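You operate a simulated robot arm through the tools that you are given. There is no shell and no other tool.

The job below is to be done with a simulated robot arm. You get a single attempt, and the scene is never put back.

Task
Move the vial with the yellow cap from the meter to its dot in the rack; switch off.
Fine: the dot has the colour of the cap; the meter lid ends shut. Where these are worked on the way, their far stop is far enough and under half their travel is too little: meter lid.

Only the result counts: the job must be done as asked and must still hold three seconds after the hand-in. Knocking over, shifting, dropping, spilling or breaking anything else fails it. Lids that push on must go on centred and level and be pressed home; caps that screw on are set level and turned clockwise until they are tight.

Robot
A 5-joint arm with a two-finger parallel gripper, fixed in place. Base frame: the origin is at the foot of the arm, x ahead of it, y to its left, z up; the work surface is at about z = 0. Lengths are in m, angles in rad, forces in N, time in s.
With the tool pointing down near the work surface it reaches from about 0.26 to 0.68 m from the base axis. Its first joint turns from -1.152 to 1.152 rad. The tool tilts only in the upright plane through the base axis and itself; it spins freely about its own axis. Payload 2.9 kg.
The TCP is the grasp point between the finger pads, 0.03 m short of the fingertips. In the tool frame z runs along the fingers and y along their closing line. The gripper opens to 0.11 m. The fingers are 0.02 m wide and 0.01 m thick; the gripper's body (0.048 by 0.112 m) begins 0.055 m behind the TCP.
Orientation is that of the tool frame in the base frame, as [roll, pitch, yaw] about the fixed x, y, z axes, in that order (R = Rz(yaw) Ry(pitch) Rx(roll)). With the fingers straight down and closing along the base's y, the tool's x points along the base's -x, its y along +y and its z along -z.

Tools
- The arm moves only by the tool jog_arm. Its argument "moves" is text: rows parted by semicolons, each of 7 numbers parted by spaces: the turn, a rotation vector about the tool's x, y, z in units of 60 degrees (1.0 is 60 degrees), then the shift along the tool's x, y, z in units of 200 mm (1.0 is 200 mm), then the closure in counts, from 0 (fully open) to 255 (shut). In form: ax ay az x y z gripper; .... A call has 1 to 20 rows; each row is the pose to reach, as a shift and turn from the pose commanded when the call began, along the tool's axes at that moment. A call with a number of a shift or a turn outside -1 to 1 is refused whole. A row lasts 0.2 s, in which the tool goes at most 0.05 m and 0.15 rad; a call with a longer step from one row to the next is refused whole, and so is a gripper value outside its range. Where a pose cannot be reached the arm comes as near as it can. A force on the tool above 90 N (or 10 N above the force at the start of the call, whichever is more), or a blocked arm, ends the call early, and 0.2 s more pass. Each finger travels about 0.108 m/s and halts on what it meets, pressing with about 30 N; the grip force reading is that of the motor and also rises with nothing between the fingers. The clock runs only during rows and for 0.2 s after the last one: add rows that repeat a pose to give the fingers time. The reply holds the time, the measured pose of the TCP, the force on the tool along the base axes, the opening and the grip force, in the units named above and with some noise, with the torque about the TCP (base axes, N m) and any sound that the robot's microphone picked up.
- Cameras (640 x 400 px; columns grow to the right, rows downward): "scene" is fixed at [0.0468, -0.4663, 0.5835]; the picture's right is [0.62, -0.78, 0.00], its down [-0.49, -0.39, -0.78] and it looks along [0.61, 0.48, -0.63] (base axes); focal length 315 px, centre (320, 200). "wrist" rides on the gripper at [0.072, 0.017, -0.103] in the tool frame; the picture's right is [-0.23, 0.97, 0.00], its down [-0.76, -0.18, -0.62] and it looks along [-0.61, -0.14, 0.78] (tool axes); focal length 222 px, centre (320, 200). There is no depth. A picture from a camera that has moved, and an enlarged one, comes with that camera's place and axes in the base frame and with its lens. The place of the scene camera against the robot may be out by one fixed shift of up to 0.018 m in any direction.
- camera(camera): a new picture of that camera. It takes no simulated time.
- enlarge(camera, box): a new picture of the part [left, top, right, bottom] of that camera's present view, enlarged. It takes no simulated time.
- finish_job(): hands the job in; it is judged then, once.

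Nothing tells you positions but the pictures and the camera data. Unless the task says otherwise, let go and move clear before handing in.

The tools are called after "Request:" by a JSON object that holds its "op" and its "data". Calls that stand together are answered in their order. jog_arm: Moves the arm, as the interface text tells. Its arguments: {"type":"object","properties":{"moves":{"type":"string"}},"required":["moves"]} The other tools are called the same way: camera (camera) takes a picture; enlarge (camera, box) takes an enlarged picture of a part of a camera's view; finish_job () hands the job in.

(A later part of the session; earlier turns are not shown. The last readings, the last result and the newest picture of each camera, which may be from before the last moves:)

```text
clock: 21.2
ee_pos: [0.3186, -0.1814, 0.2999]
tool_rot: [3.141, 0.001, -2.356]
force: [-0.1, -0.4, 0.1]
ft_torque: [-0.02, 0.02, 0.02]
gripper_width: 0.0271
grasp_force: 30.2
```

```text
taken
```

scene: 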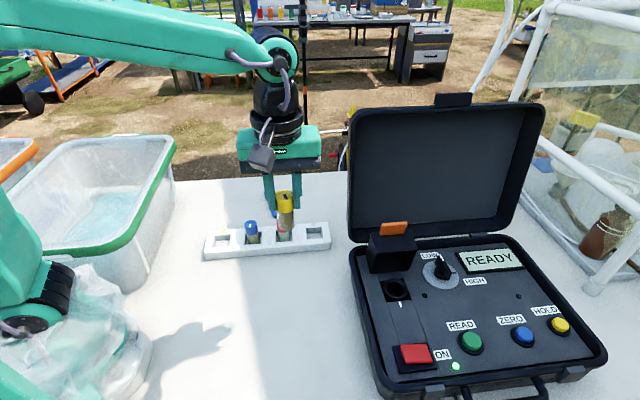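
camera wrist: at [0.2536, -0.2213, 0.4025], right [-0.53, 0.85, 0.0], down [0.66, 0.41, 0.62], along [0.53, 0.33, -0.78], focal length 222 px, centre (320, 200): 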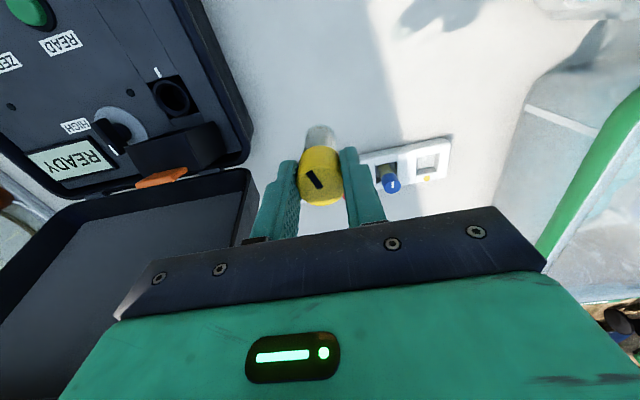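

The hold is steady and the way is clear. From here I can see the yellow-dot hole; I'll measure it in an enlarged view.

Request:
{"op": "enlarge", "data": {"camera": "wrist", "box": [350, 120, 470, 210]}}

Request:
{"op": "enlarge", "data": {"camera": "scene", "box": [195, 170, 345, 270]}}

```text
4.44 times, centred on (410, 165) of wrist
camera zoom: at [0.2536, -0.2213, 0.4025], right [-0.53, 0.85, 0.0], down [0.66, 0.41, 0.62], along [0.53, 0.33, -0.78], focal length 987 px, centre (-80, 356)
```

zoom: 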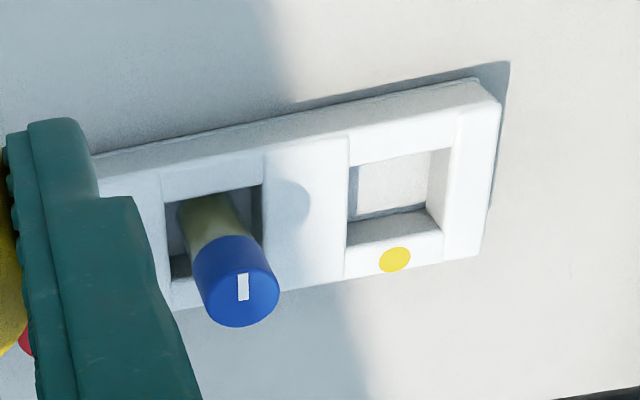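

```text
4.00 times, centred on (270, 220) of scene
camera zoom: at [0.0468, -0.4663, 0.5835], right [0.62, -0.78, 0.0], down [-0.49, -0.39, -0.78], along [0.61, 0.48, -0.63], focal length 1258 px, centre (520, 120)
```

zoom: 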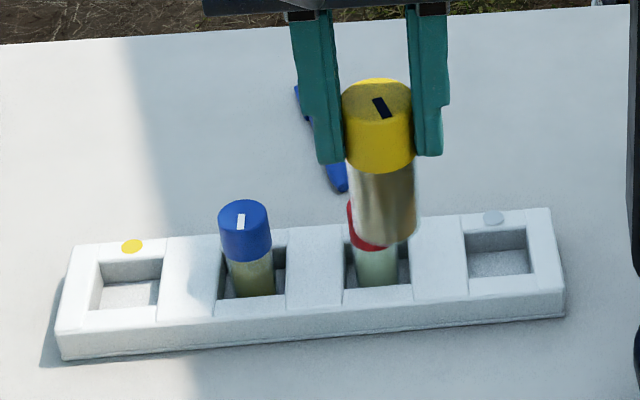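

The yellow hole is a 41 mm square centred at (0.327, 0.068), the rack top is at about z = 0.026, and the blue cap top in the next hole is at about 0.072. I'll move above the yellow hole, staying high.

Request:
{"op": "jog_arm", "data": {"moves": "0 0 0 -0.15 0.14 0 255; 0 0 0 -0.3 0.28 0 255; 0 0 0 -0.46 0.43 0 255; 0 0 0 -0.62 0.58 0 255; 0 0 0 -0.77 0.72 0 255; 0 0 0 -0.911 0.852 0 255; 0 0 0 -0.911 0.852 0.2 255; 0 0 0 -0.911 0.852 0.4 255; 0 0 0 -0.911 0.852 0.5 255; 0 0 0 -0.911 0.852 0.5 255"}}

Request:
{"op": "camera", "data": {"camera": "wrist"}}

Request:
{"op": "camera", "data": {"camera": "scene"}}

```text
clock: 23.4
ee_pos: [0.3261, 0.0681, 0.1979]
tool_rot: [3.141, 0.0, -2.357]
force: [1.1, -0.1, -0.2]
ft_torque: [-0.01, -0.01, 0.0]
gripper_width: 0.0274
grasp_force: 29.8
```

```text
taken
camera wrist: at [0.2622, 0.0281, 0.3013], right [-0.53, 0.85, 0.0], down [0.66, 0.41, 0.62], along [0.53, 0.33, -0.78], focal length 222 px, centre (320, 200)
```

wrist: 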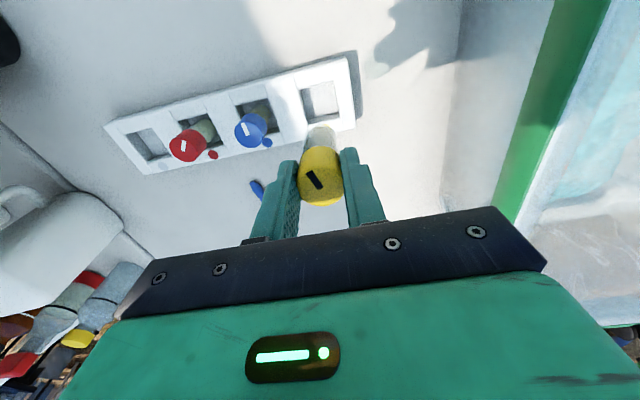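

```text
taken
```

scene: 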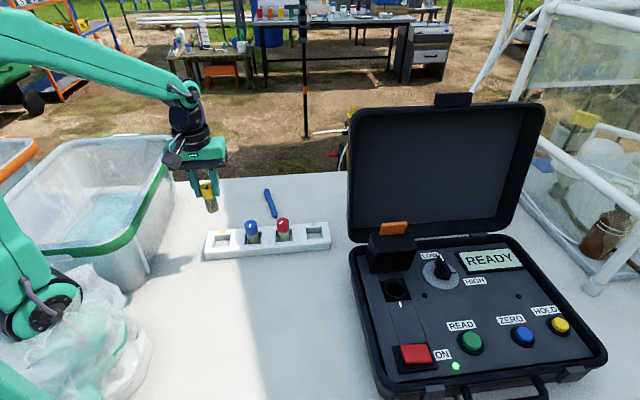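

Request:
{"op": "enlarge", "data": {"camera": "wrist", "box": [220, 40, 380, 210]}}

Request:
{"op": "enlarge", "data": {"camera": "scene", "box": [170, 130, 340, 270]}}

```text
2.35 times, centred on (300, 125) of wrist
camera zoom: at [0.2622, 0.0281, 0.3013], right [-0.53, 0.85, 0.0], down [0.66, 0.41, 0.62], along [0.53, 0.33, -0.78], focal length 523 px, centre (367, 376)
```

zoom: 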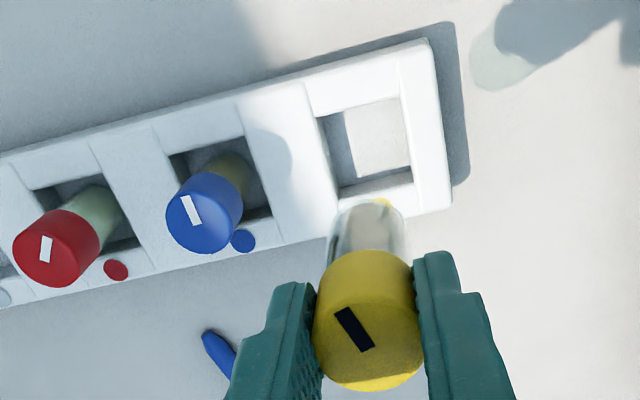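

```text
2.86 times, centred on (255, 200) of scene
camera zoom: at [0.0468, -0.4663, 0.5835], right [0.62, -0.78, 0.0], down [-0.49, -0.39, -0.78], along [0.61, 0.48, -0.63], focal length 899 px, centre (506, 200)
```

zoom: 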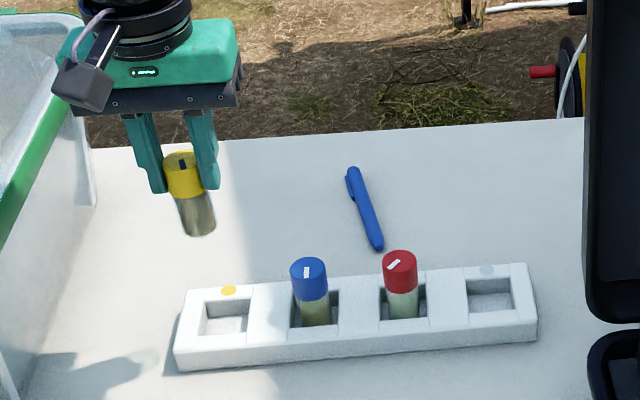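

The vial is right above the hole: I re-measured the hole centre at (0.326, 0.068) and the TCP is at (0.326, 0.068). Lowering it into the hole, stopping short of the floor.

Request:
{"op": "jog_arm", "data": {"moves": "0 0 0 0 0 0.15 255; 0 0 0 0 0 0.3 255; 0 0 0 0 0 0.4 255; 0 0 0 0 0 0.48 255; 0 0 0 0 0 0.54 255; 0 0 0 0 0 0.54 255"}}

Request:
{"op": "camera", "data": {"camera": "wrist"}}

Request:
{"op": "enlarge", "data": {"camera": "scene", "box": [170, 160, 310, 270]}}

```text
clock: 24.8
ee_pos: [0.3261, 0.0679, 0.0902]
tool_rot: [-3.141, 0.0, -2.356]
force: [0.3, 0.1, -1.3]
ft_torque: [-0.05, 0.04, 0.02]
gripper_width: 0.0272
grasp_force: 30.1
```

```text
taken
camera wrist: at [0.2621, 0.0279, 0.1933], right [-0.53, 0.85, 0.0], down [0.66, 0.41, 0.62], along [0.53, 0.33, -0.78], focal length 222 px, centre (320, 200)
```

wrist: 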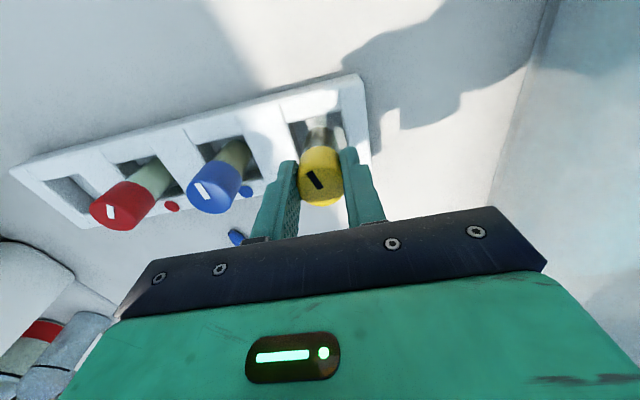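

```text
3.64 times, centred on (240, 215) of scene
camera zoom: at [0.0468, -0.4663, 0.5835], right [0.62, -0.78, 0.0], down [-0.49, -0.39, -0.78], along [0.61, 0.48, -0.63], focal length 1144 px, centre (611, 146)
```

zoom: 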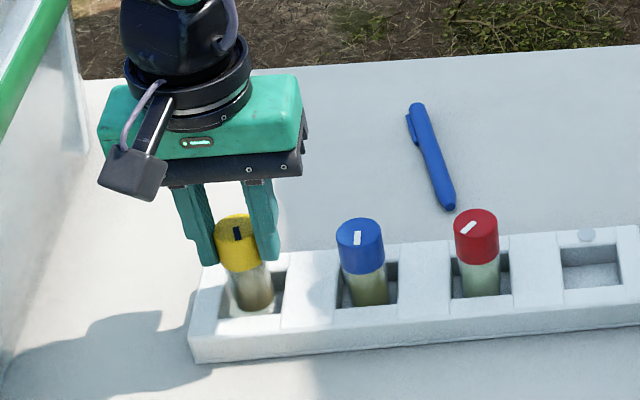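

The vial is inside the hole with about 9–10 mm left before it matches its neighbours' height. Lowering in small steps to feel the floor.

Request:
{"op": "jog_arm", "data": {"moves": "0 0 0 0 0 0.015 255; 0 0 0 0 0 0.03 255; 0 0 0 0 0 0.04 255; 0 0 0 0 0 0.04 255"}}

Request:
{"op": "enlarge", "data": {"camera": "scene", "box": [170, 160, 310, 270]}}

```text
clock: 25.8
ee_pos: [0.3269, 0.068, 0.0815]
tool_rot: [-3.141, -0.001, -2.356]
force: [0.3, 0.1, -0.1]
ft_torque: [0.0, 0.04, 0.02]
gripper_width: 0.0274
grasp_force: 30.3
```

```text
3.64 times, centred on (240, 215) of scene
camera zoom: at [0.0468, -0.4663, 0.5835], right [0.62, -0.78, 0.0], down [-0.49, -0.39, -0.78], along [0.61, 0.48, -0.63], focal length 1144 px, centre (611, 146)
```

zoom: 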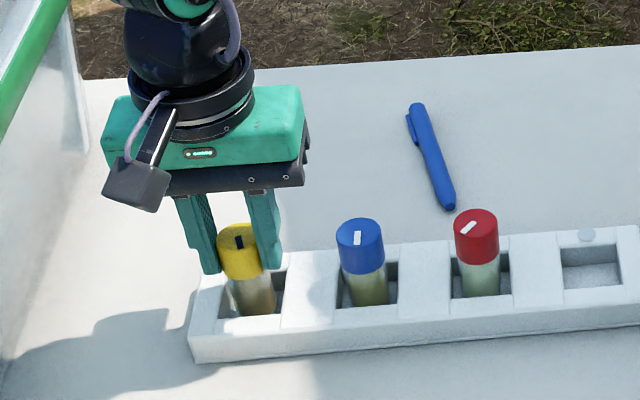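

No contact yet, with 3–4 mm to go. Continuing in 1 mm steps.

Request:
{"op": "jog_arm", "data": {"moves": "0 0 0 0 0 0.005 255; 0 0 0 0 0 0.01 255; 0 0 0 0 0 0.01 255"}}

Request:
{"op": "jog_arm", "data": {"moves": "0 0 0 0 0 0.005 255; 0 0 0 0 0 0.005 255"}}

```text
clock: 26.6
ee_pos: [0.3262, 0.067, 0.0789]
tool_rot: [3.142, 0.0, -2.355]
force: [-0.5, 0.2, -0.4]
ft_torque: [-0.04, -0.01, -0.03]
gripper_width: 0.0273
grasp_force: 30.0
```

```text
clock: 27.2
ee_pos: [0.3264, 0.0668, 0.0797]
tool_rot: [3.139, 0.0, -2.356]
force: [-1.3, 0.2, -0.9]
ft_torque: [0.02, -0.02, 0.0]
gripper_width: 0.0274
grasp_force: 29.9
```

Still no contact force. Continuing down 1 mm at a time.

Request:
{"op": "jog_arm", "data": {"moves": "0 0 0 0 0 0.005 255; 0 0 0 0 0 0.005 255"}}

Request:
{"op": "jog_arm", "data": {"moves": "0 0 0 0 0 0.005 255; 0 0 0 0 0 0.005 255"}}

Request:
{"op": "enlarge", "data": {"camera": "scene", "box": [170, 160, 310, 270]}}

```text
clock: 27.8
ee_pos: [0.3259, 0.0673, 0.08]
tool_rot: [-3.141, 0.0, -2.358]
force: [-1.7, -1.9, 8.7]
ft_torque: [-0.15, 0.08, 0.01]
gripper_width: 0.0274
grasp_force: 29.9
```

```text
clock: 28.4
ee_pos: [0.3276, 0.068, 0.0794]
tool_rot: [-3.14, 0.003, -2.357]
force: [-2.8, -0.1, 19.7]
ft_torque: [0.04, 0.12, 0.07]
gripper_width: 0.0272
grasp_force: 29.8
```

```text
3.64 times, centred on (240, 215) of scene
camera zoom: at [0.0467, -0.4663, 0.5835], right [0.62, -0.78, 0.0], down [-0.49, -0.39, -0.78], along [0.61, 0.48, -0.63], focal length 1144 px, centre (611, 146)
```

zoom: 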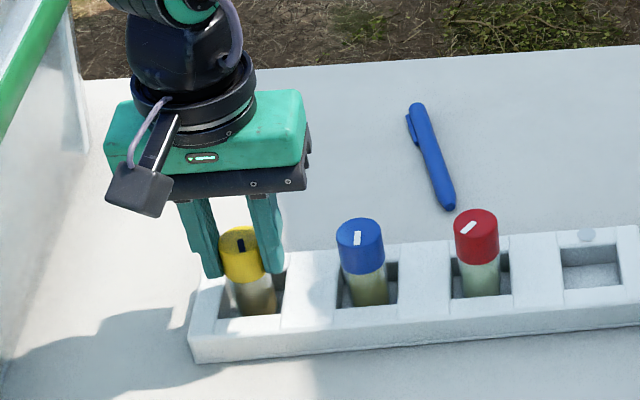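

Contact: 20 N upward, so the vial is standing on the hole's floor. I'll ease off the load slightly, then open the fingers gently and rise.

Request:
{"op": "jog_arm", "data": {"moves": "0 0 0 0 0 -0.005 255; 0 0 0 0 0 -0.007 255; 0 0 0 0 0 -0.007 188; 0 0 0 0 0 -0.007 178; 0 0 0 0 0 -0.007 165; 0 0 0 0 0 -0.007 150; 0 0 0 0 0 -0.007 150"}}

Request:
{"op": "enlarge", "data": {"camera": "scene", "box": [170, 160, 310, 270]}}

Request:
{"op": "enlarge", "data": {"camera": "wrist", "box": [240, 80, 400, 240]}}

```text
clock: 30.0
ee_pos: [0.3266, 0.0663, 0.0783]
tool_rot: [3.141, 0.0, -2.355]
force: [-0.5, 0.0, 0.1]
ft_torque: [-0.01, -0.01, -0.02]
gripper_width: 0.0451
grasp_force: 0.1
```

```text
3.64 times, centred on (240, 215) of scene
camera zoom: at [0.0468, -0.4663, 0.5835], right [0.62, -0.78, 0.0], down [-0.49, -0.39, -0.78], along [0.61, 0.48, -0.63], focal length 1144 px, centre (611, 146)
```

zoom: 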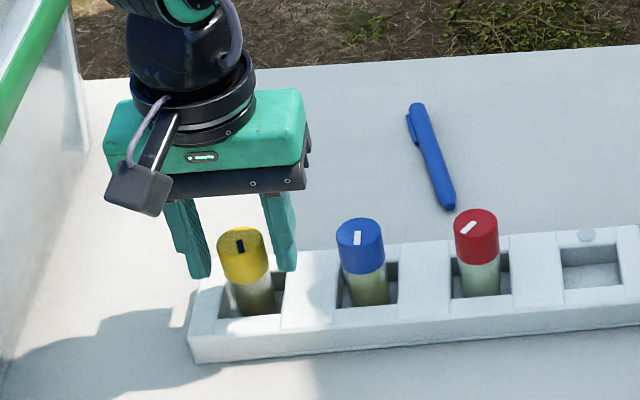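

```text
2.50 times, centred on (320, 160) of wrist
camera zoom: at [0.2622, 0.0274, 0.1824], right [-0.53, 0.85, 0.0], down [0.66, 0.41, 0.62], along [0.53, 0.33, -0.78], focal length 555 px, centre (320, 300)
```

zoom: 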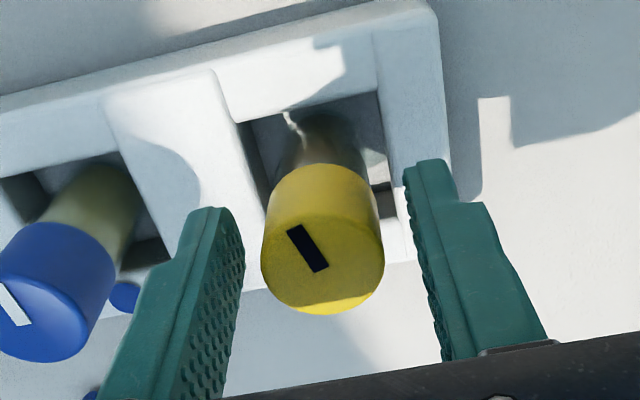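

The vial stands upright on its own in the yellow-dot hole. Rising straight up.

Request:
{"op": "jog_arm", "data": {"moves": "0 0 0 0 0 -0.1 150; 0 0 0 0 0 -0.3 150; 0 0 0 0 0 -0.5 150; 0 0 0 0 0 -0.7 150; 0 0 0 0 0 -0.9 150; 0 0 0 0 0 -1.0 150; 0 0 0 0 0 -1.0 150"}}

Request:
{"op": "camera", "data": {"camera": "scene"}}

Request:
{"op": "enlarge", "data": {"camera": "scene", "box": [190, 170, 350, 270]}}

Request:
{"op": "enlarge", "data": {"camera": "scene", "box": [350, 200, 450, 320]}}

```text
clock: 31.6
ee_pos: [0.3258, 0.0679, 0.2782]
tool_rot: [-3.141, 0.0, -2.356]
force: [-0.5, -0.6, -0.7]
ft_torque: [-0.02, 0.0, 0.0]
gripper_width: 0.0452
grasp_force: 0.1
```

```text
taken
```

scene: 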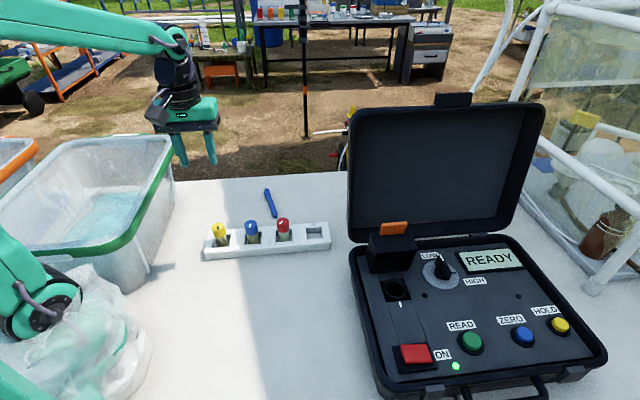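

```text
4.00 times, centred on (270, 220) of scene
camera zoom: at [0.0468, -0.4663, 0.5835], right [0.62, -0.78, 0.0], down [-0.49, -0.39, -0.78], along [0.61, 0.48, -0.63], focal length 1258 px, centre (520, 120)
```

zoom: 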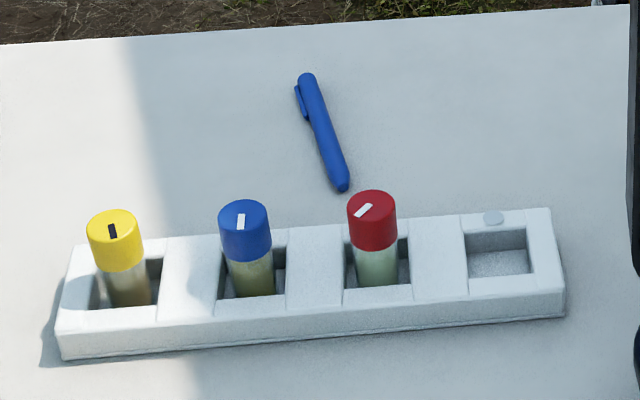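

```text
3.33 times, centred on (400, 260) of scene
camera zoom: at [0.0468, -0.4663, 0.5835], right [0.62, -0.78, 0.0], down [-0.49, -0.39, -0.78], along [0.61, 0.48, -0.63], focal length 1048 px, centre (53, 0)
```

zoom: 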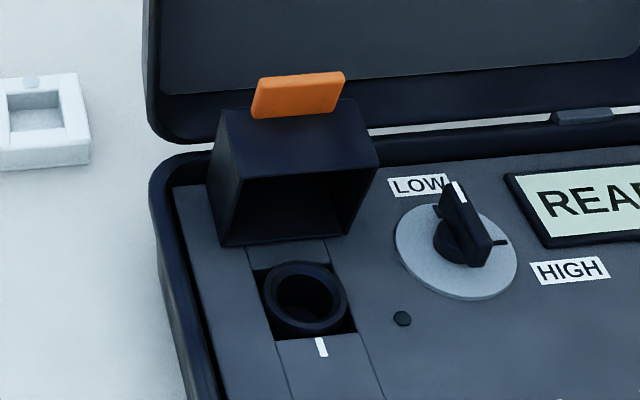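

The yellow vial stands level with its neighbours. Next I'll go back to the meter the same safe way and re-grip the tab to swing the cover shut.

Request:
{"op": "jog_arm", "data": {"moves": "0 0 0 0.15 -0.15 -0.05 150; 0 0 0 0.3 -0.3 -0.1 130; 0 0 0 0.46 -0.455 -0.1 110; 0 0 0 0.61 -0.605 -0.1 90; 0 0 0 0.76 -0.755 -0.1 70; 0 0 0 0.911 -0.9 -0.1 70; 0 0 0 0.911 -0.9 -0.1 70"}}

Request:
{"op": "jog_arm", "data": {"moves": "0 0 0 0 -0.2 0 70; 0 0 0 0 -0.4 0 70; 0 0 0 0 -0.6 0 70; 0 0 0 0 -0.8 0 70; 0 0 0 -0.05 -0.965 0 70; 0 0 0 -0.13 -0.965 0 70; 0 0 0 -0.185 -0.965 0 70; 0 0 0 -0.185 -0.965 0 70"}}

Request:
{"op": "camera", "data": {"camera": "wrist"}}

Request:
{"op": "camera", "data": {"camera": "scene"}}

```text
clock: 33.2
ee_pos: [0.325, -0.1896, 0.2982]
tool_rot: [3.141, -0.002, -2.356]
force: [0.2, 0.6, 0.1]
ft_torque: [-0.05, -0.01, 0.01]
gripper_width: 0.0799
grasp_force: 0.2
```

```text
clock: 35.0
ee_pos: [0.4875, -0.2993, 0.2984]
tool_rot: [3.141, 0.001, -2.356]
force: [-0.1, -0.8, -0.2]
ft_torque: [0.0, -0.03, 0.0]
gripper_width: 0.0799
grasp_force: 0.0
```

```text
taken
camera wrist: at [0.4234, -0.3384, 0.4021], right [-0.53, 0.85, 0.0], down [0.66, 0.41, 0.62], along [0.53, 0.33, -0.78], focal length 222 px, centre (320, 200)
```

wrist: 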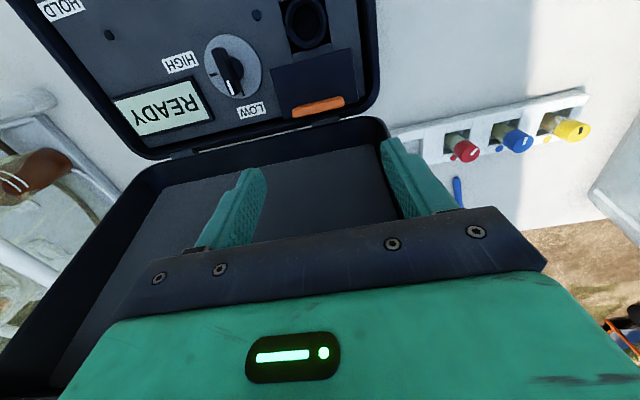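

```text
taken
```

scene: 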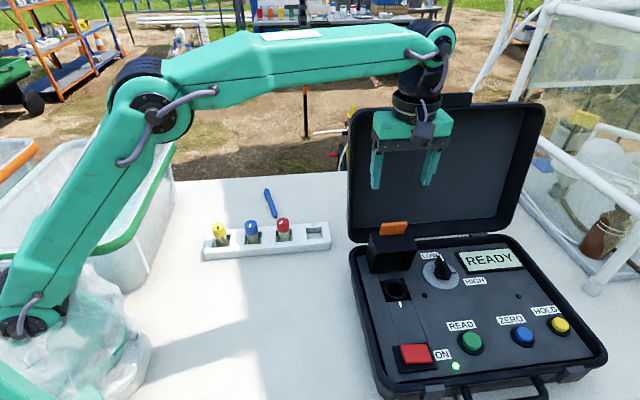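

I'm above the open cover, and the tab seems a little nearer the front than where I released it. I'll come down to just above it and check alignment before descending over it.

Request:
{"op": "jog_arm", "data": {"moves": "0 0 0 0.05 0 0 70; 0 0 0 0.05 0 0.14 70; 0 0 0 0.05 0 0.275 70; 0 0 0 0.05 0 0.275 70"}}

Request:
{"op": "camera", "data": {"camera": "wrist"}}

Request:
{"op": "enlarge", "data": {"camera": "scene", "box": [340, 130, 480, 290]}}

```text
clock: 36.0
ee_pos: [0.4807, -0.3062, 0.2441]
tool_rot: [3.141, 0.0, -2.356]
force: [0.4, -0.8, 0.2]
ft_torque: [0.02, -0.01, -0.01]
gripper_width: 0.0796
grasp_force: 0.2
```

```text
taken
camera wrist: at [0.4163, -0.3459, 0.3466], right [-0.53, 0.85, 0.0], down [0.66, 0.41, 0.62], along [0.53, 0.33, -0.78], focal length 222 px, centre (320, 200)
```

wrist: 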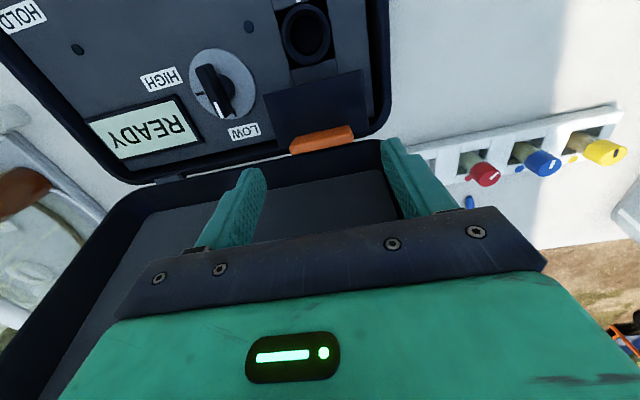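

```text
2.50 times, centred on (410, 210) of scene
camera zoom: at [0.0468, -0.4663, 0.5835], right [0.62, -0.78, 0.0], down [-0.49, -0.39, -0.78], along [0.61, 0.48, -0.63], focal length 786 px, centre (95, 175)
```

zoom: 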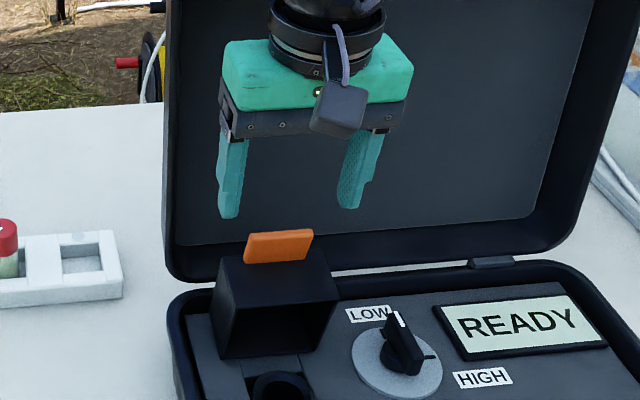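

Request:
{"op": "enlarge", "data": {"camera": "wrist", "box": [240, 80, 400, 200]}}

```text
3.33 times, centred on (320, 140) of wrist
camera zoom: at [0.4163, -0.3459, 0.3466], right [-0.53, 0.85, 0.0], down [0.66, 0.41, 0.62], along [0.53, 0.33, -0.78], focal length 740 px, centre (320, 400)
```

zoom: 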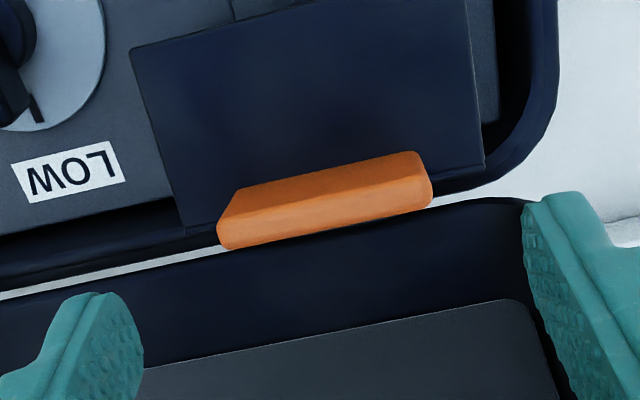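

The tab tip is at about n = 0.06 behind the chamber centre and z ≈ 0.195, so the cover sits at roughly 83°. I'll shift 4 mm forward, go down over the tab's end and close on it.

Request:
{"op": "jog_arm", "data": {"moves": "0 0 0 0.02 0.01 0 70; 0 0 0 0.02 0.01 0.09 70; 0 0 0 0.02 0.01 0.17 70; 0 0 0 0.02 0.01 0.17 70"}}

Request:
{"op": "enlarge", "data": {"camera": "wrist", "box": [220, 80, 420, 230]}}

Request:
{"op": "enlarge", "data": {"camera": "scene", "box": [340, 150, 480, 290]}}

```text
clock: 37.0
ee_pos: [0.477, -0.3087, 0.2089]
tool_rot: [3.141, 0.002, -2.357]
force: [0.1, 0.7, -0.2]
ft_torque: [0.03, 0.0, 0.04]
gripper_width: 0.0799
grasp_force: 0.0
```

```text
2.67 times, centred on (320, 155) of wrist
camera zoom: at [0.412, -0.3474, 0.3123], right [-0.53, 0.85, 0.0], down [0.66, 0.41, 0.62], along [0.53, 0.33, -0.78], focal length 592 px, centre (320, 320)
```

zoom: 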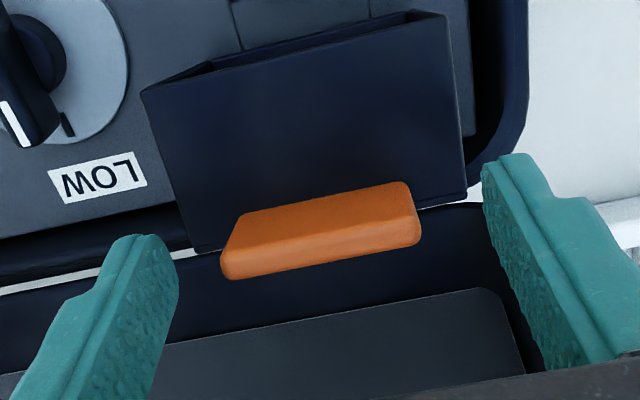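

```text
2.86 times, centred on (410, 220) of scene
camera zoom: at [0.0468, -0.4663, 0.5835], right [0.62, -0.78, 0.0], down [-0.49, -0.39, -0.78], along [0.61, 0.48, -0.63], focal length 899 px, centre (63, 143)
```

zoom: 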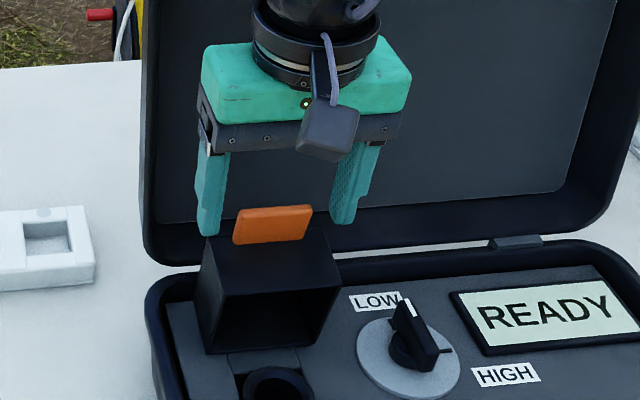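

The tab's end lies between the pads, overlapping by about 18 mm. Closing on it.

Request:
{"op": "jog_arm", "data": {"moves": "0 0 0 0 0 0 110; 0 0 0 0 0 0 150; 0 0 0 0 0 0 200; 0 0 0 0 0 0 255; 0 0 0 0 0 0 255"}}

Request:
{"op": "enlarge", "data": {"camera": "wrist", "box": [220, 80, 420, 230]}}

```text
clock: 38.2
ee_pos: [0.4754, -0.3081, 0.2094]
tool_rot: [-3.14, -0.001, -2.357]
force: [11.6, -11.3, -6.4]
ft_torque: [-0.14, -0.32, -0.04]
gripper_width: 0.0494
grasp_force: 45.0
```

```text
2.67 times, centred on (320, 155) of wrist
camera zoom: at [0.4122, -0.3478, 0.3124], right [-0.53, 0.85, 0.0], down [0.66, 0.41, 0.62], along [0.53, 0.33, -0.78], focal length 592 px, centre (320, 320)
```

zoom: 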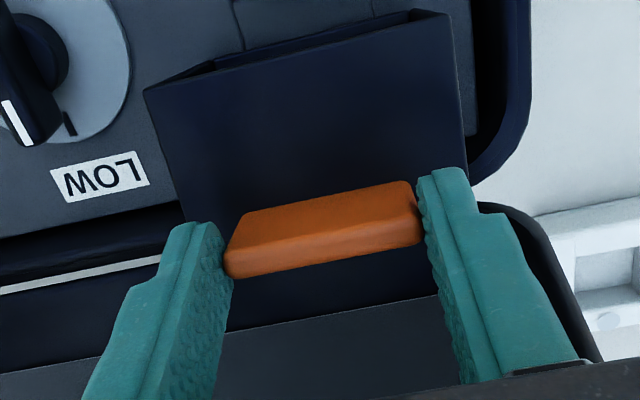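

The tab is gripped. I'll swing the cover back along its arc to about halfway and check forces.

Request:
{"op": "jog_arm", "data": {"moves": "0 0 0 0 -0.008 0 255; 0 0 0 0.0385 -0.008 -0.0065 255; 0 0 0 0.0775 -0.008 -0.01 255; 0 0 0 0.126 -0.008 -0.0105 255; 0 0 0 0.1745 -0.008 -0.007 255; 0 0 0 0.2225 -0.008 0.0005 255; 0 0 0 0.27 -0.008 0.0125 255; 0 0 0 0.316 -0.008 0.0285 255; 0 0 0 0.36 -0.008 0.0485 255; 0 0 0 0.36 -0.008 0.0485 255"}}

Request:
{"op": "camera", "data": {"camera": "wrist"}}

Request:
{"op": "camera", "data": {"camera": "scene"}}

```text
clock: 40.4
ee_pos: [0.425, -0.3586, 0.2006]
tool_rot: [3.141, 0.0, -2.355]
force: [-5.8, 10.2, 14.1]
ft_torque: [1.05, -0.73, 0.11]
gripper_width: 0.0495
grasp_force: 45.0
```

```text
taken
camera wrist: at [0.3614, -0.399, 0.3041], right [-0.53, 0.85, 0.0], down [0.66, 0.41, 0.62], along [0.53, 0.33, -0.78], focal length 222 px, centre (320, 200)
```

wrist: 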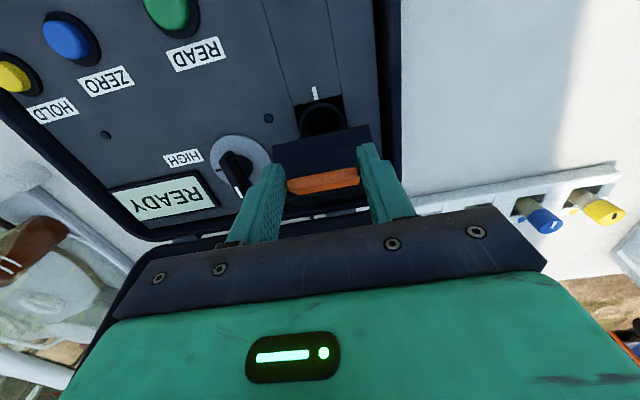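

```text
taken
```

scene: 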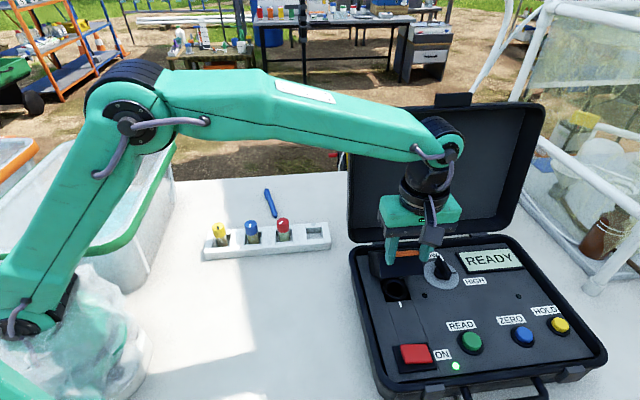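

The cover is following well. Continuing the arc to almost closed.

Request:
{"op": "jog_arm", "data": {"moves": "0 0 0 0.0425 0 0.0185 255; 0 0 0 0.083 0 0.046 255; 0 0 0 0.1205 0 0.077 255; 0 0 0 0.1555 0 0.111 255; 0 0 0 0.1875 0 0.1475 255; 0 0 0 0.216 0 0.187 255; 0 0 0 0.241 0 0.229 255; 0 0 0 0.262 0 0.273 255; 0 0 0 0.262 0 0.273 255"}}

Request:
{"op": "camera", "data": {"camera": "wrist"}}

Request:
{"op": "enlarge", "data": {"camera": "scene", "box": [345, 200, 485, 340]}}

```text
clock: 42.4
ee_pos: [0.3879, -0.3965, 0.1456]
tool_rot: [3.141, 0.0, -2.358]
force: [-23.9, 1.2, 18.9]
ft_torque: [0.66, -0.45, 0.14]
gripper_width: 0.0495
grasp_force: 45.0
```

```text
taken
camera wrist: at [0.3241, -0.4365, 0.2495], right [-0.53, 0.85, 0.0], down [0.67, 0.41, 0.62], along [0.53, 0.33, -0.78], focal length 222 px, centre (320, 200)
```

wrist: 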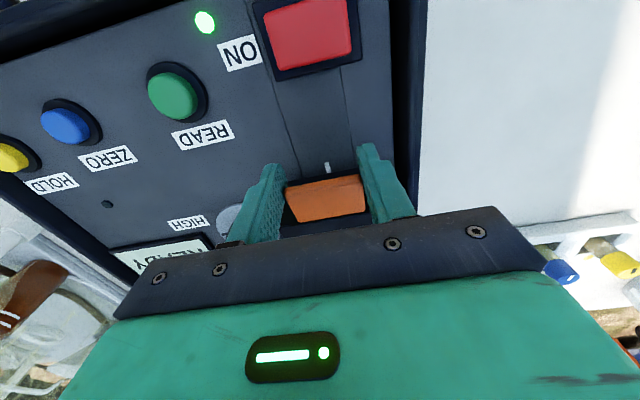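

```text
2.86 times, centred on (415, 270) of scene
camera zoom: at [0.0466, -0.4662, 0.5836], right [0.62, -0.78, 0.0], down [-0.49, -0.39, -0.78], along [0.61, 0.48, -0.63], focal length 899 px, centre (49, 0)
```

zoom: 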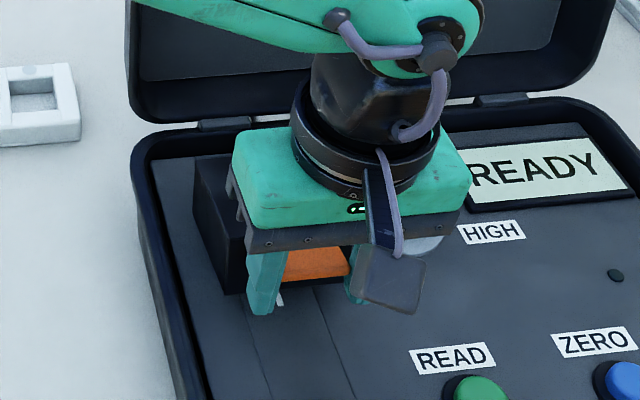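

Nearly closed now. A few millimetres more down along the arc, then I'll release.

Request:
{"op": "jog_arm", "data": {"moves": "0 0 0 0.012 0.006 0.015 255; 0 0 0 0.022 0.006 0.032 255; 0 0 0 0.03 0.006 0.05 255; 0 0 0 0.03 0.006 0.058 255; 0 0 0 0.03 0.006 0.058 255"}}

Request:
{"op": "enlarge", "data": {"camera": "wrist", "box": [220, 80, 420, 230]}}

Request:
{"op": "enlarge", "data": {"camera": "scene", "box": [345, 200, 485, 340]}}

```text
clock: 43.6
ee_pos: [0.3844, -0.4009, 0.1352]
tool_rot: [-3.138, -0.001, -2.355]
force: [-9.2, -3.2, 14.9]
ft_torque: [0.76, -0.79, 0.1]
gripper_width: 0.0499
grasp_force: 45.5
```

```text
2.67 times, centred on (320, 155) of wrist
camera zoom: at [0.3203, -0.44, 0.2377], right [-0.53, 0.85, 0.0], down [0.66, 0.41, 0.62], along [0.53, 0.33, -0.78], focal length 592 px, centre (320, 320)
```

zoom: 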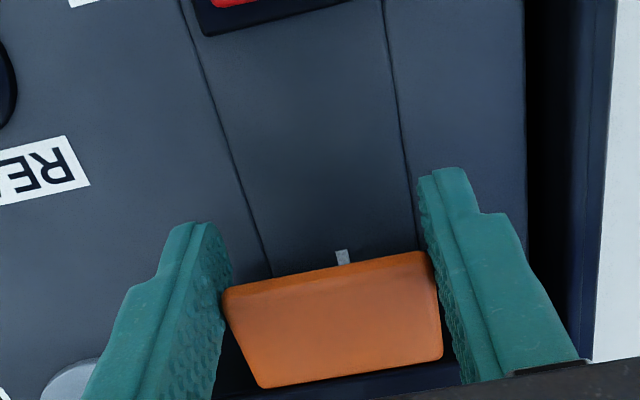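

```text
2.86 times, centred on (415, 270) of scene
camera zoom: at [0.0467, -0.4662, 0.5836], right [0.62, -0.78, 0.0], down [-0.49, -0.39, -0.78], along [0.61, 0.48, -0.63], focal length 899 px, centre (49, 0)
```

zoom: 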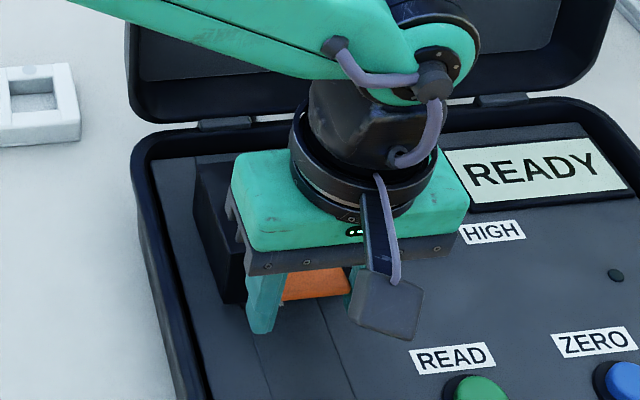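

The tab has slipped a little up the pads and the cover is still open by a few degrees. I'll release it, rise, close the fingers and press down on the cover's top to seat it.

Request:
{"op": "jog_arm", "data": {"moves": "0 0 0 0 0 0 200; 0 0 0 0 0 0 70; 0 0 0 0 0 0 70; 0 0 0 0 0 -0.15 70; 0 0 0 0 0 -0.3 70; 0 0 0 0 0 -0.3 70"}}

Request:
{"op": "camera", "data": {"camera": "wrist"}}

Request:
{"op": "enlarge", "data": {"camera": "scene", "box": [345, 220, 485, 350]}}

```text
clock: 45.0
ee_pos: [0.3835, -0.4, 0.1942]
tool_rot: [3.141, 0.0, -2.356]
force: [-0.3, 0.2, -0.4]
ft_torque: [-0.01, 0.0, 0.02]
gripper_width: 0.0798
grasp_force: 0.0
```

```text
taken
camera wrist: at [0.3198, -0.4402, 0.298], right [-0.53, 0.85, 0.0], down [0.66, 0.41, 0.62], along [0.53, 0.33, -0.78], focal length 222 px, centre (320, 200)
```

wrist: 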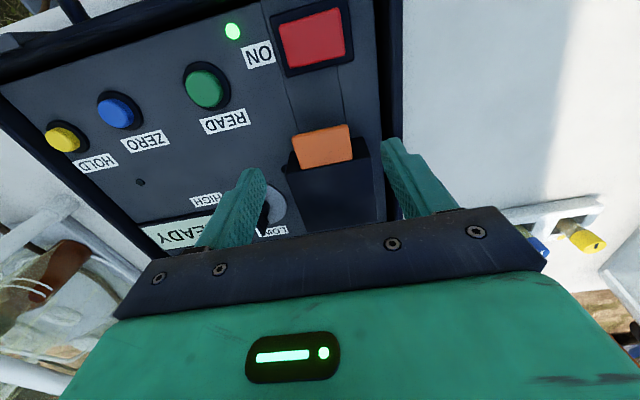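

```text
3.08 times, centred on (415, 285) of scene
camera zoom: at [0.0468, -0.4663, 0.5835], right [0.62, -0.78, 0.0], down [-0.49, -0.39, -0.78], along [0.61, 0.48, -0.63], focal length 968 px, centre (28, -62)
```

zoom: 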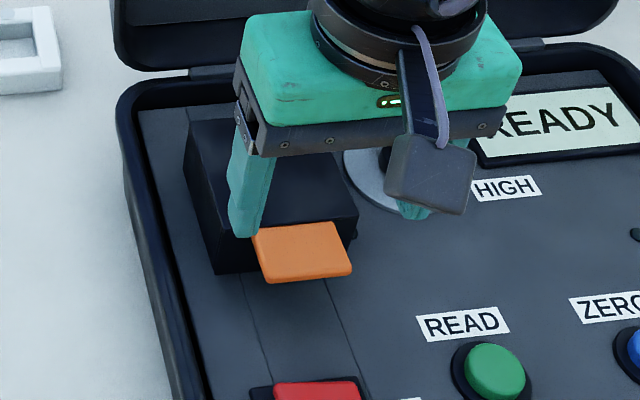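

After release the cover dropped flat; the tab is back at its original pixel position. I'll press lightly on its top with closed fingers to make sure it is fully shut.

Request:
{"op": "jog_arm", "data": {"moves": "0 0 0 0 0 0 150; 0 0 0 -0.1 0 0 255; 0 0 0 -0.22 0 0 255; 0 0 0 -0.22 0 0.1 255; 0 0 0 -0.22 0 0.18 255; 0 0 0 -0.22 0 0.215 255; 0 0 0 -0.22 0 0.215 255"}}

Request:
{"op": "jog_arm", "data": {"moves": "0 0 0 0 0 0.008 255; 0 0 0 0 0 0.016 255; 0 0 0 0 0 0.016 255"}}

```text
clock: 46.6
ee_pos: [0.4143, -0.3695, 0.1517]
tool_rot: [-3.14, 0.0, -2.356]
force: [-0.7, -0.1, -0.3]
ft_torque: [0.05, 0.01, -0.01]
gripper_width: 0.0001
grasp_force: 29.8
```

```text
clock: 47.4
ee_pos: [0.4148, -0.3702, 0.1492]
tool_rot: [-3.14, -0.001, -2.357]
force: [-7.4, 5.4, 19.5]
ft_torque: [0.3, 0.12, 0.1]
gripper_width: 0.0001
grasp_force: 30.2
```

The press met resistance at tip height 0.119, exactly the original closed height. One slightly firmer push, then I'll lift and inspect.

Request:
{"op": "jog_arm", "data": {"moves": "0 0 0 0 0 0.008 255; 0 0 0 0 0 0.008 255; 0 0 0 0 0 -0.1 255; 0 0 0 0 0 -0.3 255; 0 0 0 0 0 -0.45 255; 0 0 0 0 0 -0.45 255"}}

Request:
{"op": "camera", "data": {"camera": "wrist"}}

Request:
{"op": "camera", "data": {"camera": "scene"}}

```text
clock: 48.8
ee_pos: [0.4158, -0.3684, 0.2382]
tool_rot: [-3.141, 0.002, -2.356]
force: [0.3, -0.1, -0.7]
ft_torque: [-0.02, -0.02, 0.0]
gripper_width: 0.0
grasp_force: 29.9
```

```text
taken
camera wrist: at [0.3516, -0.4093, 0.3415], right [-0.53, 0.85, 0.0], down [0.66, 0.41, 0.62], along [0.53, 0.33, -0.78], focal length 222 px, centre (320, 200)
```

wrist: 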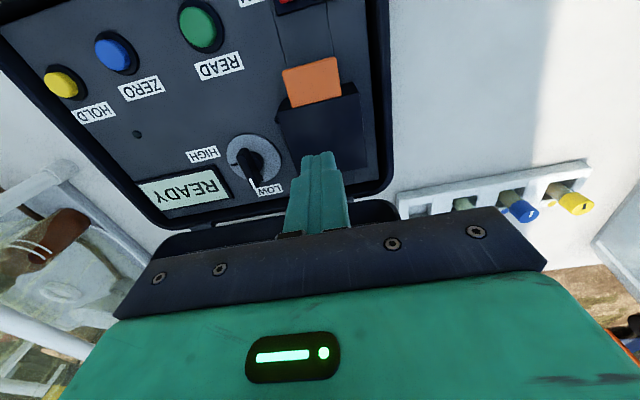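

```text
taken
```

scene: 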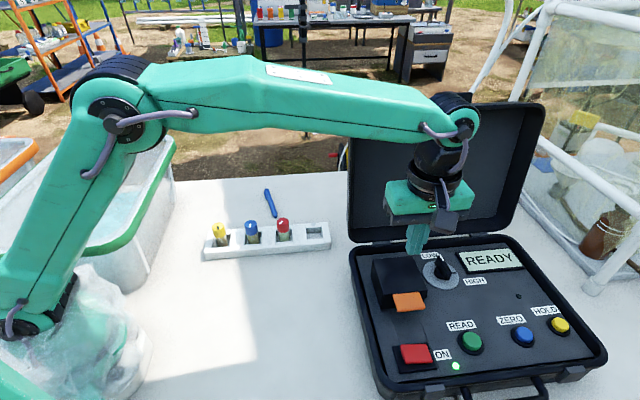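

The cover is shut again. The red switch is a rocker: its top edge slopes relative to its base, with the right (ON) side pushed in and the left side raised, so OFF means pressing the left side. I'll move over it for a closer look.

Request:
{"op": "jog_arm", "data": {"moves": "0 0 0 0.18 0.03 0 255; 0 0 0 0.36 0.07 0 255; 0 0 0 0.535 0.1 0 255; 0 0 0 0.535 0.1 0.19 255; 0 0 0 0.535 0.1 0.19 255"}}

Request:
{"op": "camera", "data": {"camera": "wrist"}}

Request:
{"op": "enlarge", "data": {"camera": "wrist", "box": [240, 40, 400, 200]}}

Request:
{"op": "enlarge", "data": {"camera": "scene", "box": [380, 320, 480, 390]}}

```text
clock: 50.0
ee_pos: [0.3258, -0.4294, 0.1994]
tool_rot: [3.142, 0.0, -2.358]
force: [-0.1, 0.2, 0.6]
ft_torque: [0.02, 0.01, -0.01]
gripper_width: 0.0
grasp_force: 30.4
```

```text
taken
camera wrist: at [0.2612, -0.4701, 0.3038], right [-0.53, 0.85, 0.0], down [0.66, 0.41, 0.62], along [0.53, 0.33, -0.78], focal length 222 px, centre (320, 200)
```

wrist: 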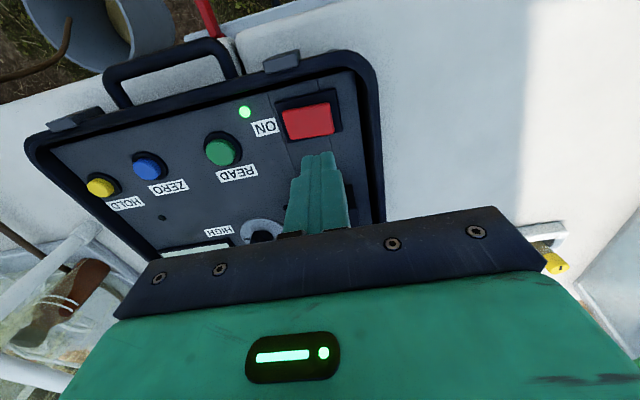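

```text
2.50 times, centred on (320, 120) of wrist
camera zoom: at [0.2612, -0.4701, 0.3038], right [-0.53, 0.85, 0.0], down [0.66, 0.41, 0.62], along [0.53, 0.33, -0.78], focal length 555 px, centre (320, 400)
```

zoom: 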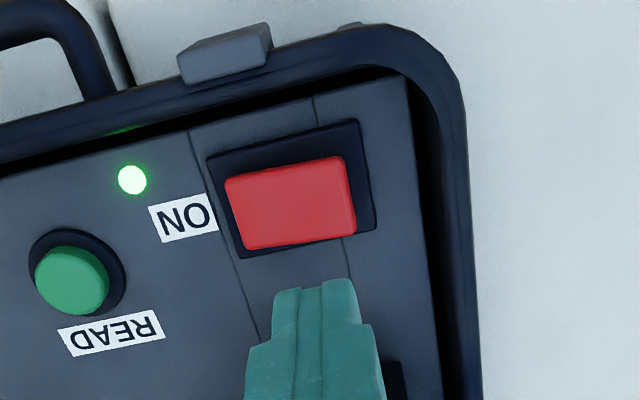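

```text
5.71 times, centred on (430, 355) of scene
camera zoom: at [0.0467, -0.4663, 0.5835], right [0.62, -0.78, 0.0], down [-0.49, -0.39, -0.78], along [0.61, 0.48, -0.63], focal length 1798 px, centre (-309, -686)
```

zoom: 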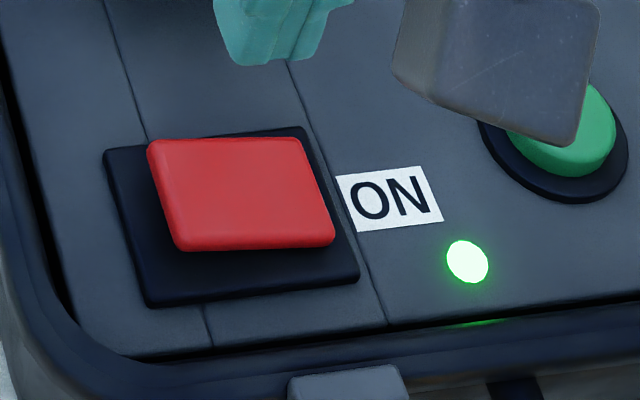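

Confirmed: the rocker's left side is raised and the ON side is down. I'll go down over the left part at about (0.323, -0.430) and then press gently while watching force, sound and the LED.

Request:
{"op": "jog_arm", "data": {"moves": "0 0 0 0.012 0.011 0.1 255; 0 0 0 0.012 0.011 0.2 255; 0 0 0 0.012 0.011 0.3 255; 0 0 0 0.012 0.011 0.36 255; 0 0 0 0.012 0.011 0.36 255"}}

Request:
{"op": "enlarge", "data": {"camera": "wrist", "box": [220, 60, 420, 220]}}

Request:
{"op": "enlarge", "data": {"camera": "scene", "box": [380, 310, 480, 390]}}

```text
clock: 51.2
ee_pos: [0.3217, -0.4313, 0.128]
tool_rot: [3.142, 0.0, -2.356]
force: [-0.9, 0.9, 0.6]
ft_torque: [-0.05, -0.01, -0.02]
gripper_width: 0.0
grasp_force: 30.0
```

```text
2.50 times, centred on (320, 140) of wrist
camera zoom: at [0.2579, -0.4708, 0.2313], right [-0.53, 0.85, 0.0], down [0.66, 0.41, 0.62], along [0.53, 0.33, -0.78], focal length 555 px, centre (320, 350)
```

zoom: 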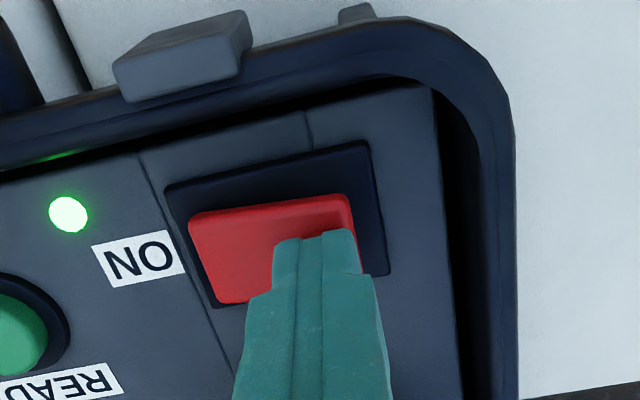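

```text
5.00 times, centred on (430, 350) of scene
camera zoom: at [0.0468, -0.4663, 0.5835], right [0.62, -0.78, 0.0], down [-0.49, -0.39, -0.78], along [0.61, 0.48, -0.63], focal length 1573 px, centre (-230, -550)
```

zoom: 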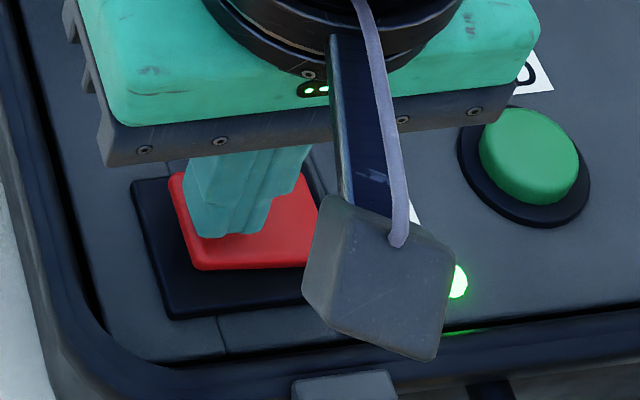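

The fingertips are over the raised left part of the red rocker. Pressing down in small steps.

Request:
{"op": "jog_arm", "data": {"moves": "0 0 0 0 0 0.02 255; 0 0 0 0 0 0.035 255; 0 0 0 0 0 0.045 255; 0 0 0 0 0 0.055 255; 0 0 0 0 0 0.055 255"}}

Request:
{"op": "enlarge", "data": {"camera": "scene", "box": [380, 310, 480, 390]}}

```text
clock: 52.4
ee_pos: [0.3222, -0.4314, 0.1192]
tool_rot: [-3.138, -0.001, -2.357]
force: [-11.7, 12.6, 32.4]
ft_torque: [0.22, 0.11, 0.01]
gripper_width: 0.0
grasp_force: 30.4
```

```text
5.00 times, centred on (430, 350) of scene
camera zoom: at [0.0466, -0.4661, 0.5837], right [0.62, -0.78, 0.0], down [-0.49, -0.39, -0.78], along [0.61, 0.48, -0.63], focal length 1573 px, centre (-230, -550)
```

zoom: 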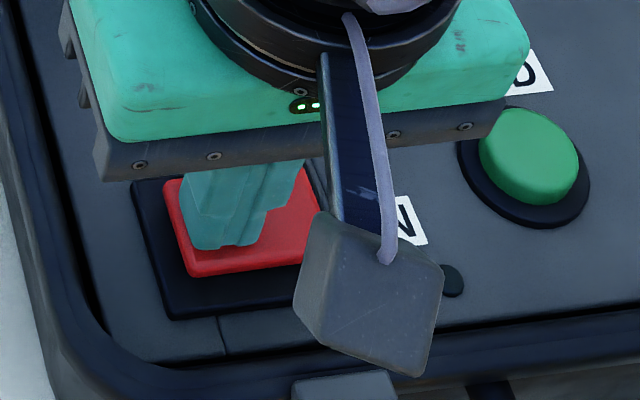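

The LED went dark and the rocker tipped over to the left. I'll lift off, move clear and verify everything.

Request:
{"op": "jog_arm", "data": {"moves": "0 0 0 0 0 -0.02 255; 0 0 0 0 0 -0.2 255; 0 0 0 0 0 -0.4 255; 0 0 0 0 0 -0.6 255; 0 0 0 0 0.15 -0.75 200; 0 0 0 0 0.3 -0.85 150; 0 0 0 0 0.45 -0.9 150; 0 0 0 0 0.45 -0.9 150"}}

Request:
{"op": "camera", "data": {"camera": "scene"}}

Request:
{"op": "enlarge", "data": {"camera": "scene", "box": [340, 230, 620, 400]}}

Request:
{"op": "enlarge", "data": {"camera": "scene", "box": [190, 170, 350, 270]}}

Request:
{"op": "camera", "data": {"camera": "wrist"}}

```text
clock: 54.2
ee_pos: [0.2594, -0.3674, 0.2986]
tool_rot: [3.141, -0.001, -2.356]
force: [-0.8, 0.6, 1.3]
ft_torque: [0.04, -0.01, 0.06]
gripper_width: 0.0452
grasp_force: 0.0
```

```text
taken
```

scene: 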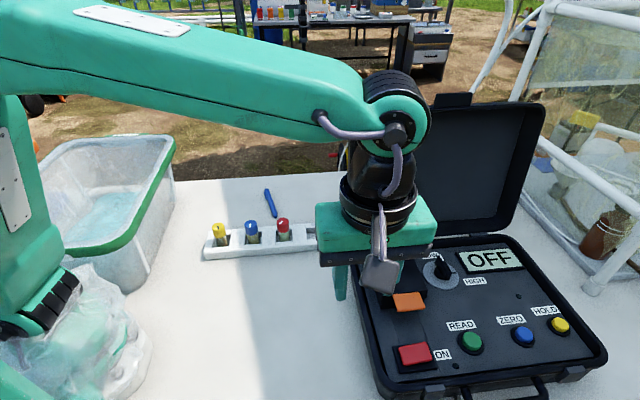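

```text
2.29 times, centred on (480, 315) of scene
camera zoom: at [0.0468, -0.4663, 0.5835], right [0.62, -0.78, 0.0], down [-0.49, -0.39, -0.78], along [0.61, 0.48, -0.63], focal length 719 px, centre (-46, -63)
```

zoom: 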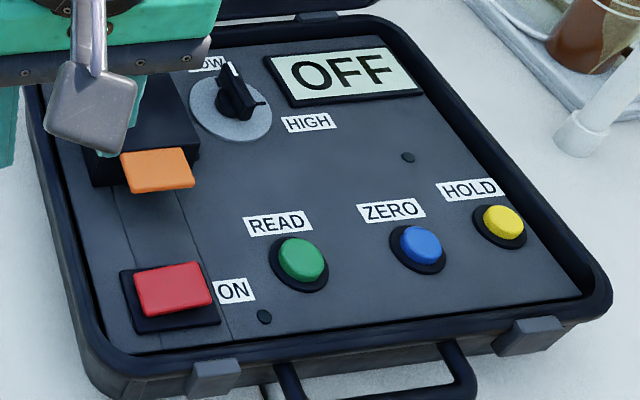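

```text
4.00 times, centred on (270, 220) of scene
camera zoom: at [0.0468, -0.4663, 0.5835], right [0.62, -0.78, 0.0], down [-0.49, -0.39, -0.78], along [0.61, 0.48, -0.63], focal length 1258 px, centre (520, 120)
```

zoom: 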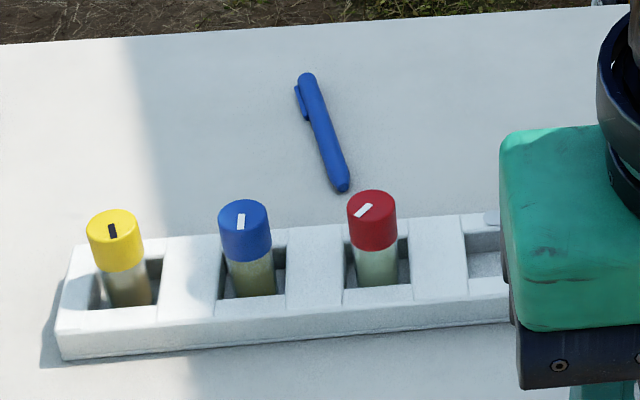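

```text
taken
camera wrist: at [0.1946, -0.4063, 0.401], right [-0.53, 0.85, 0.0], down [0.66, 0.41, 0.62], along [0.53, 0.33, -0.78], focal length 222 px, centre (320, 200)
```

wrist: 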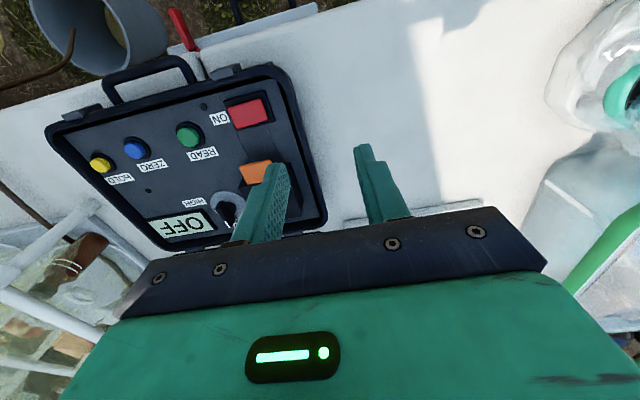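

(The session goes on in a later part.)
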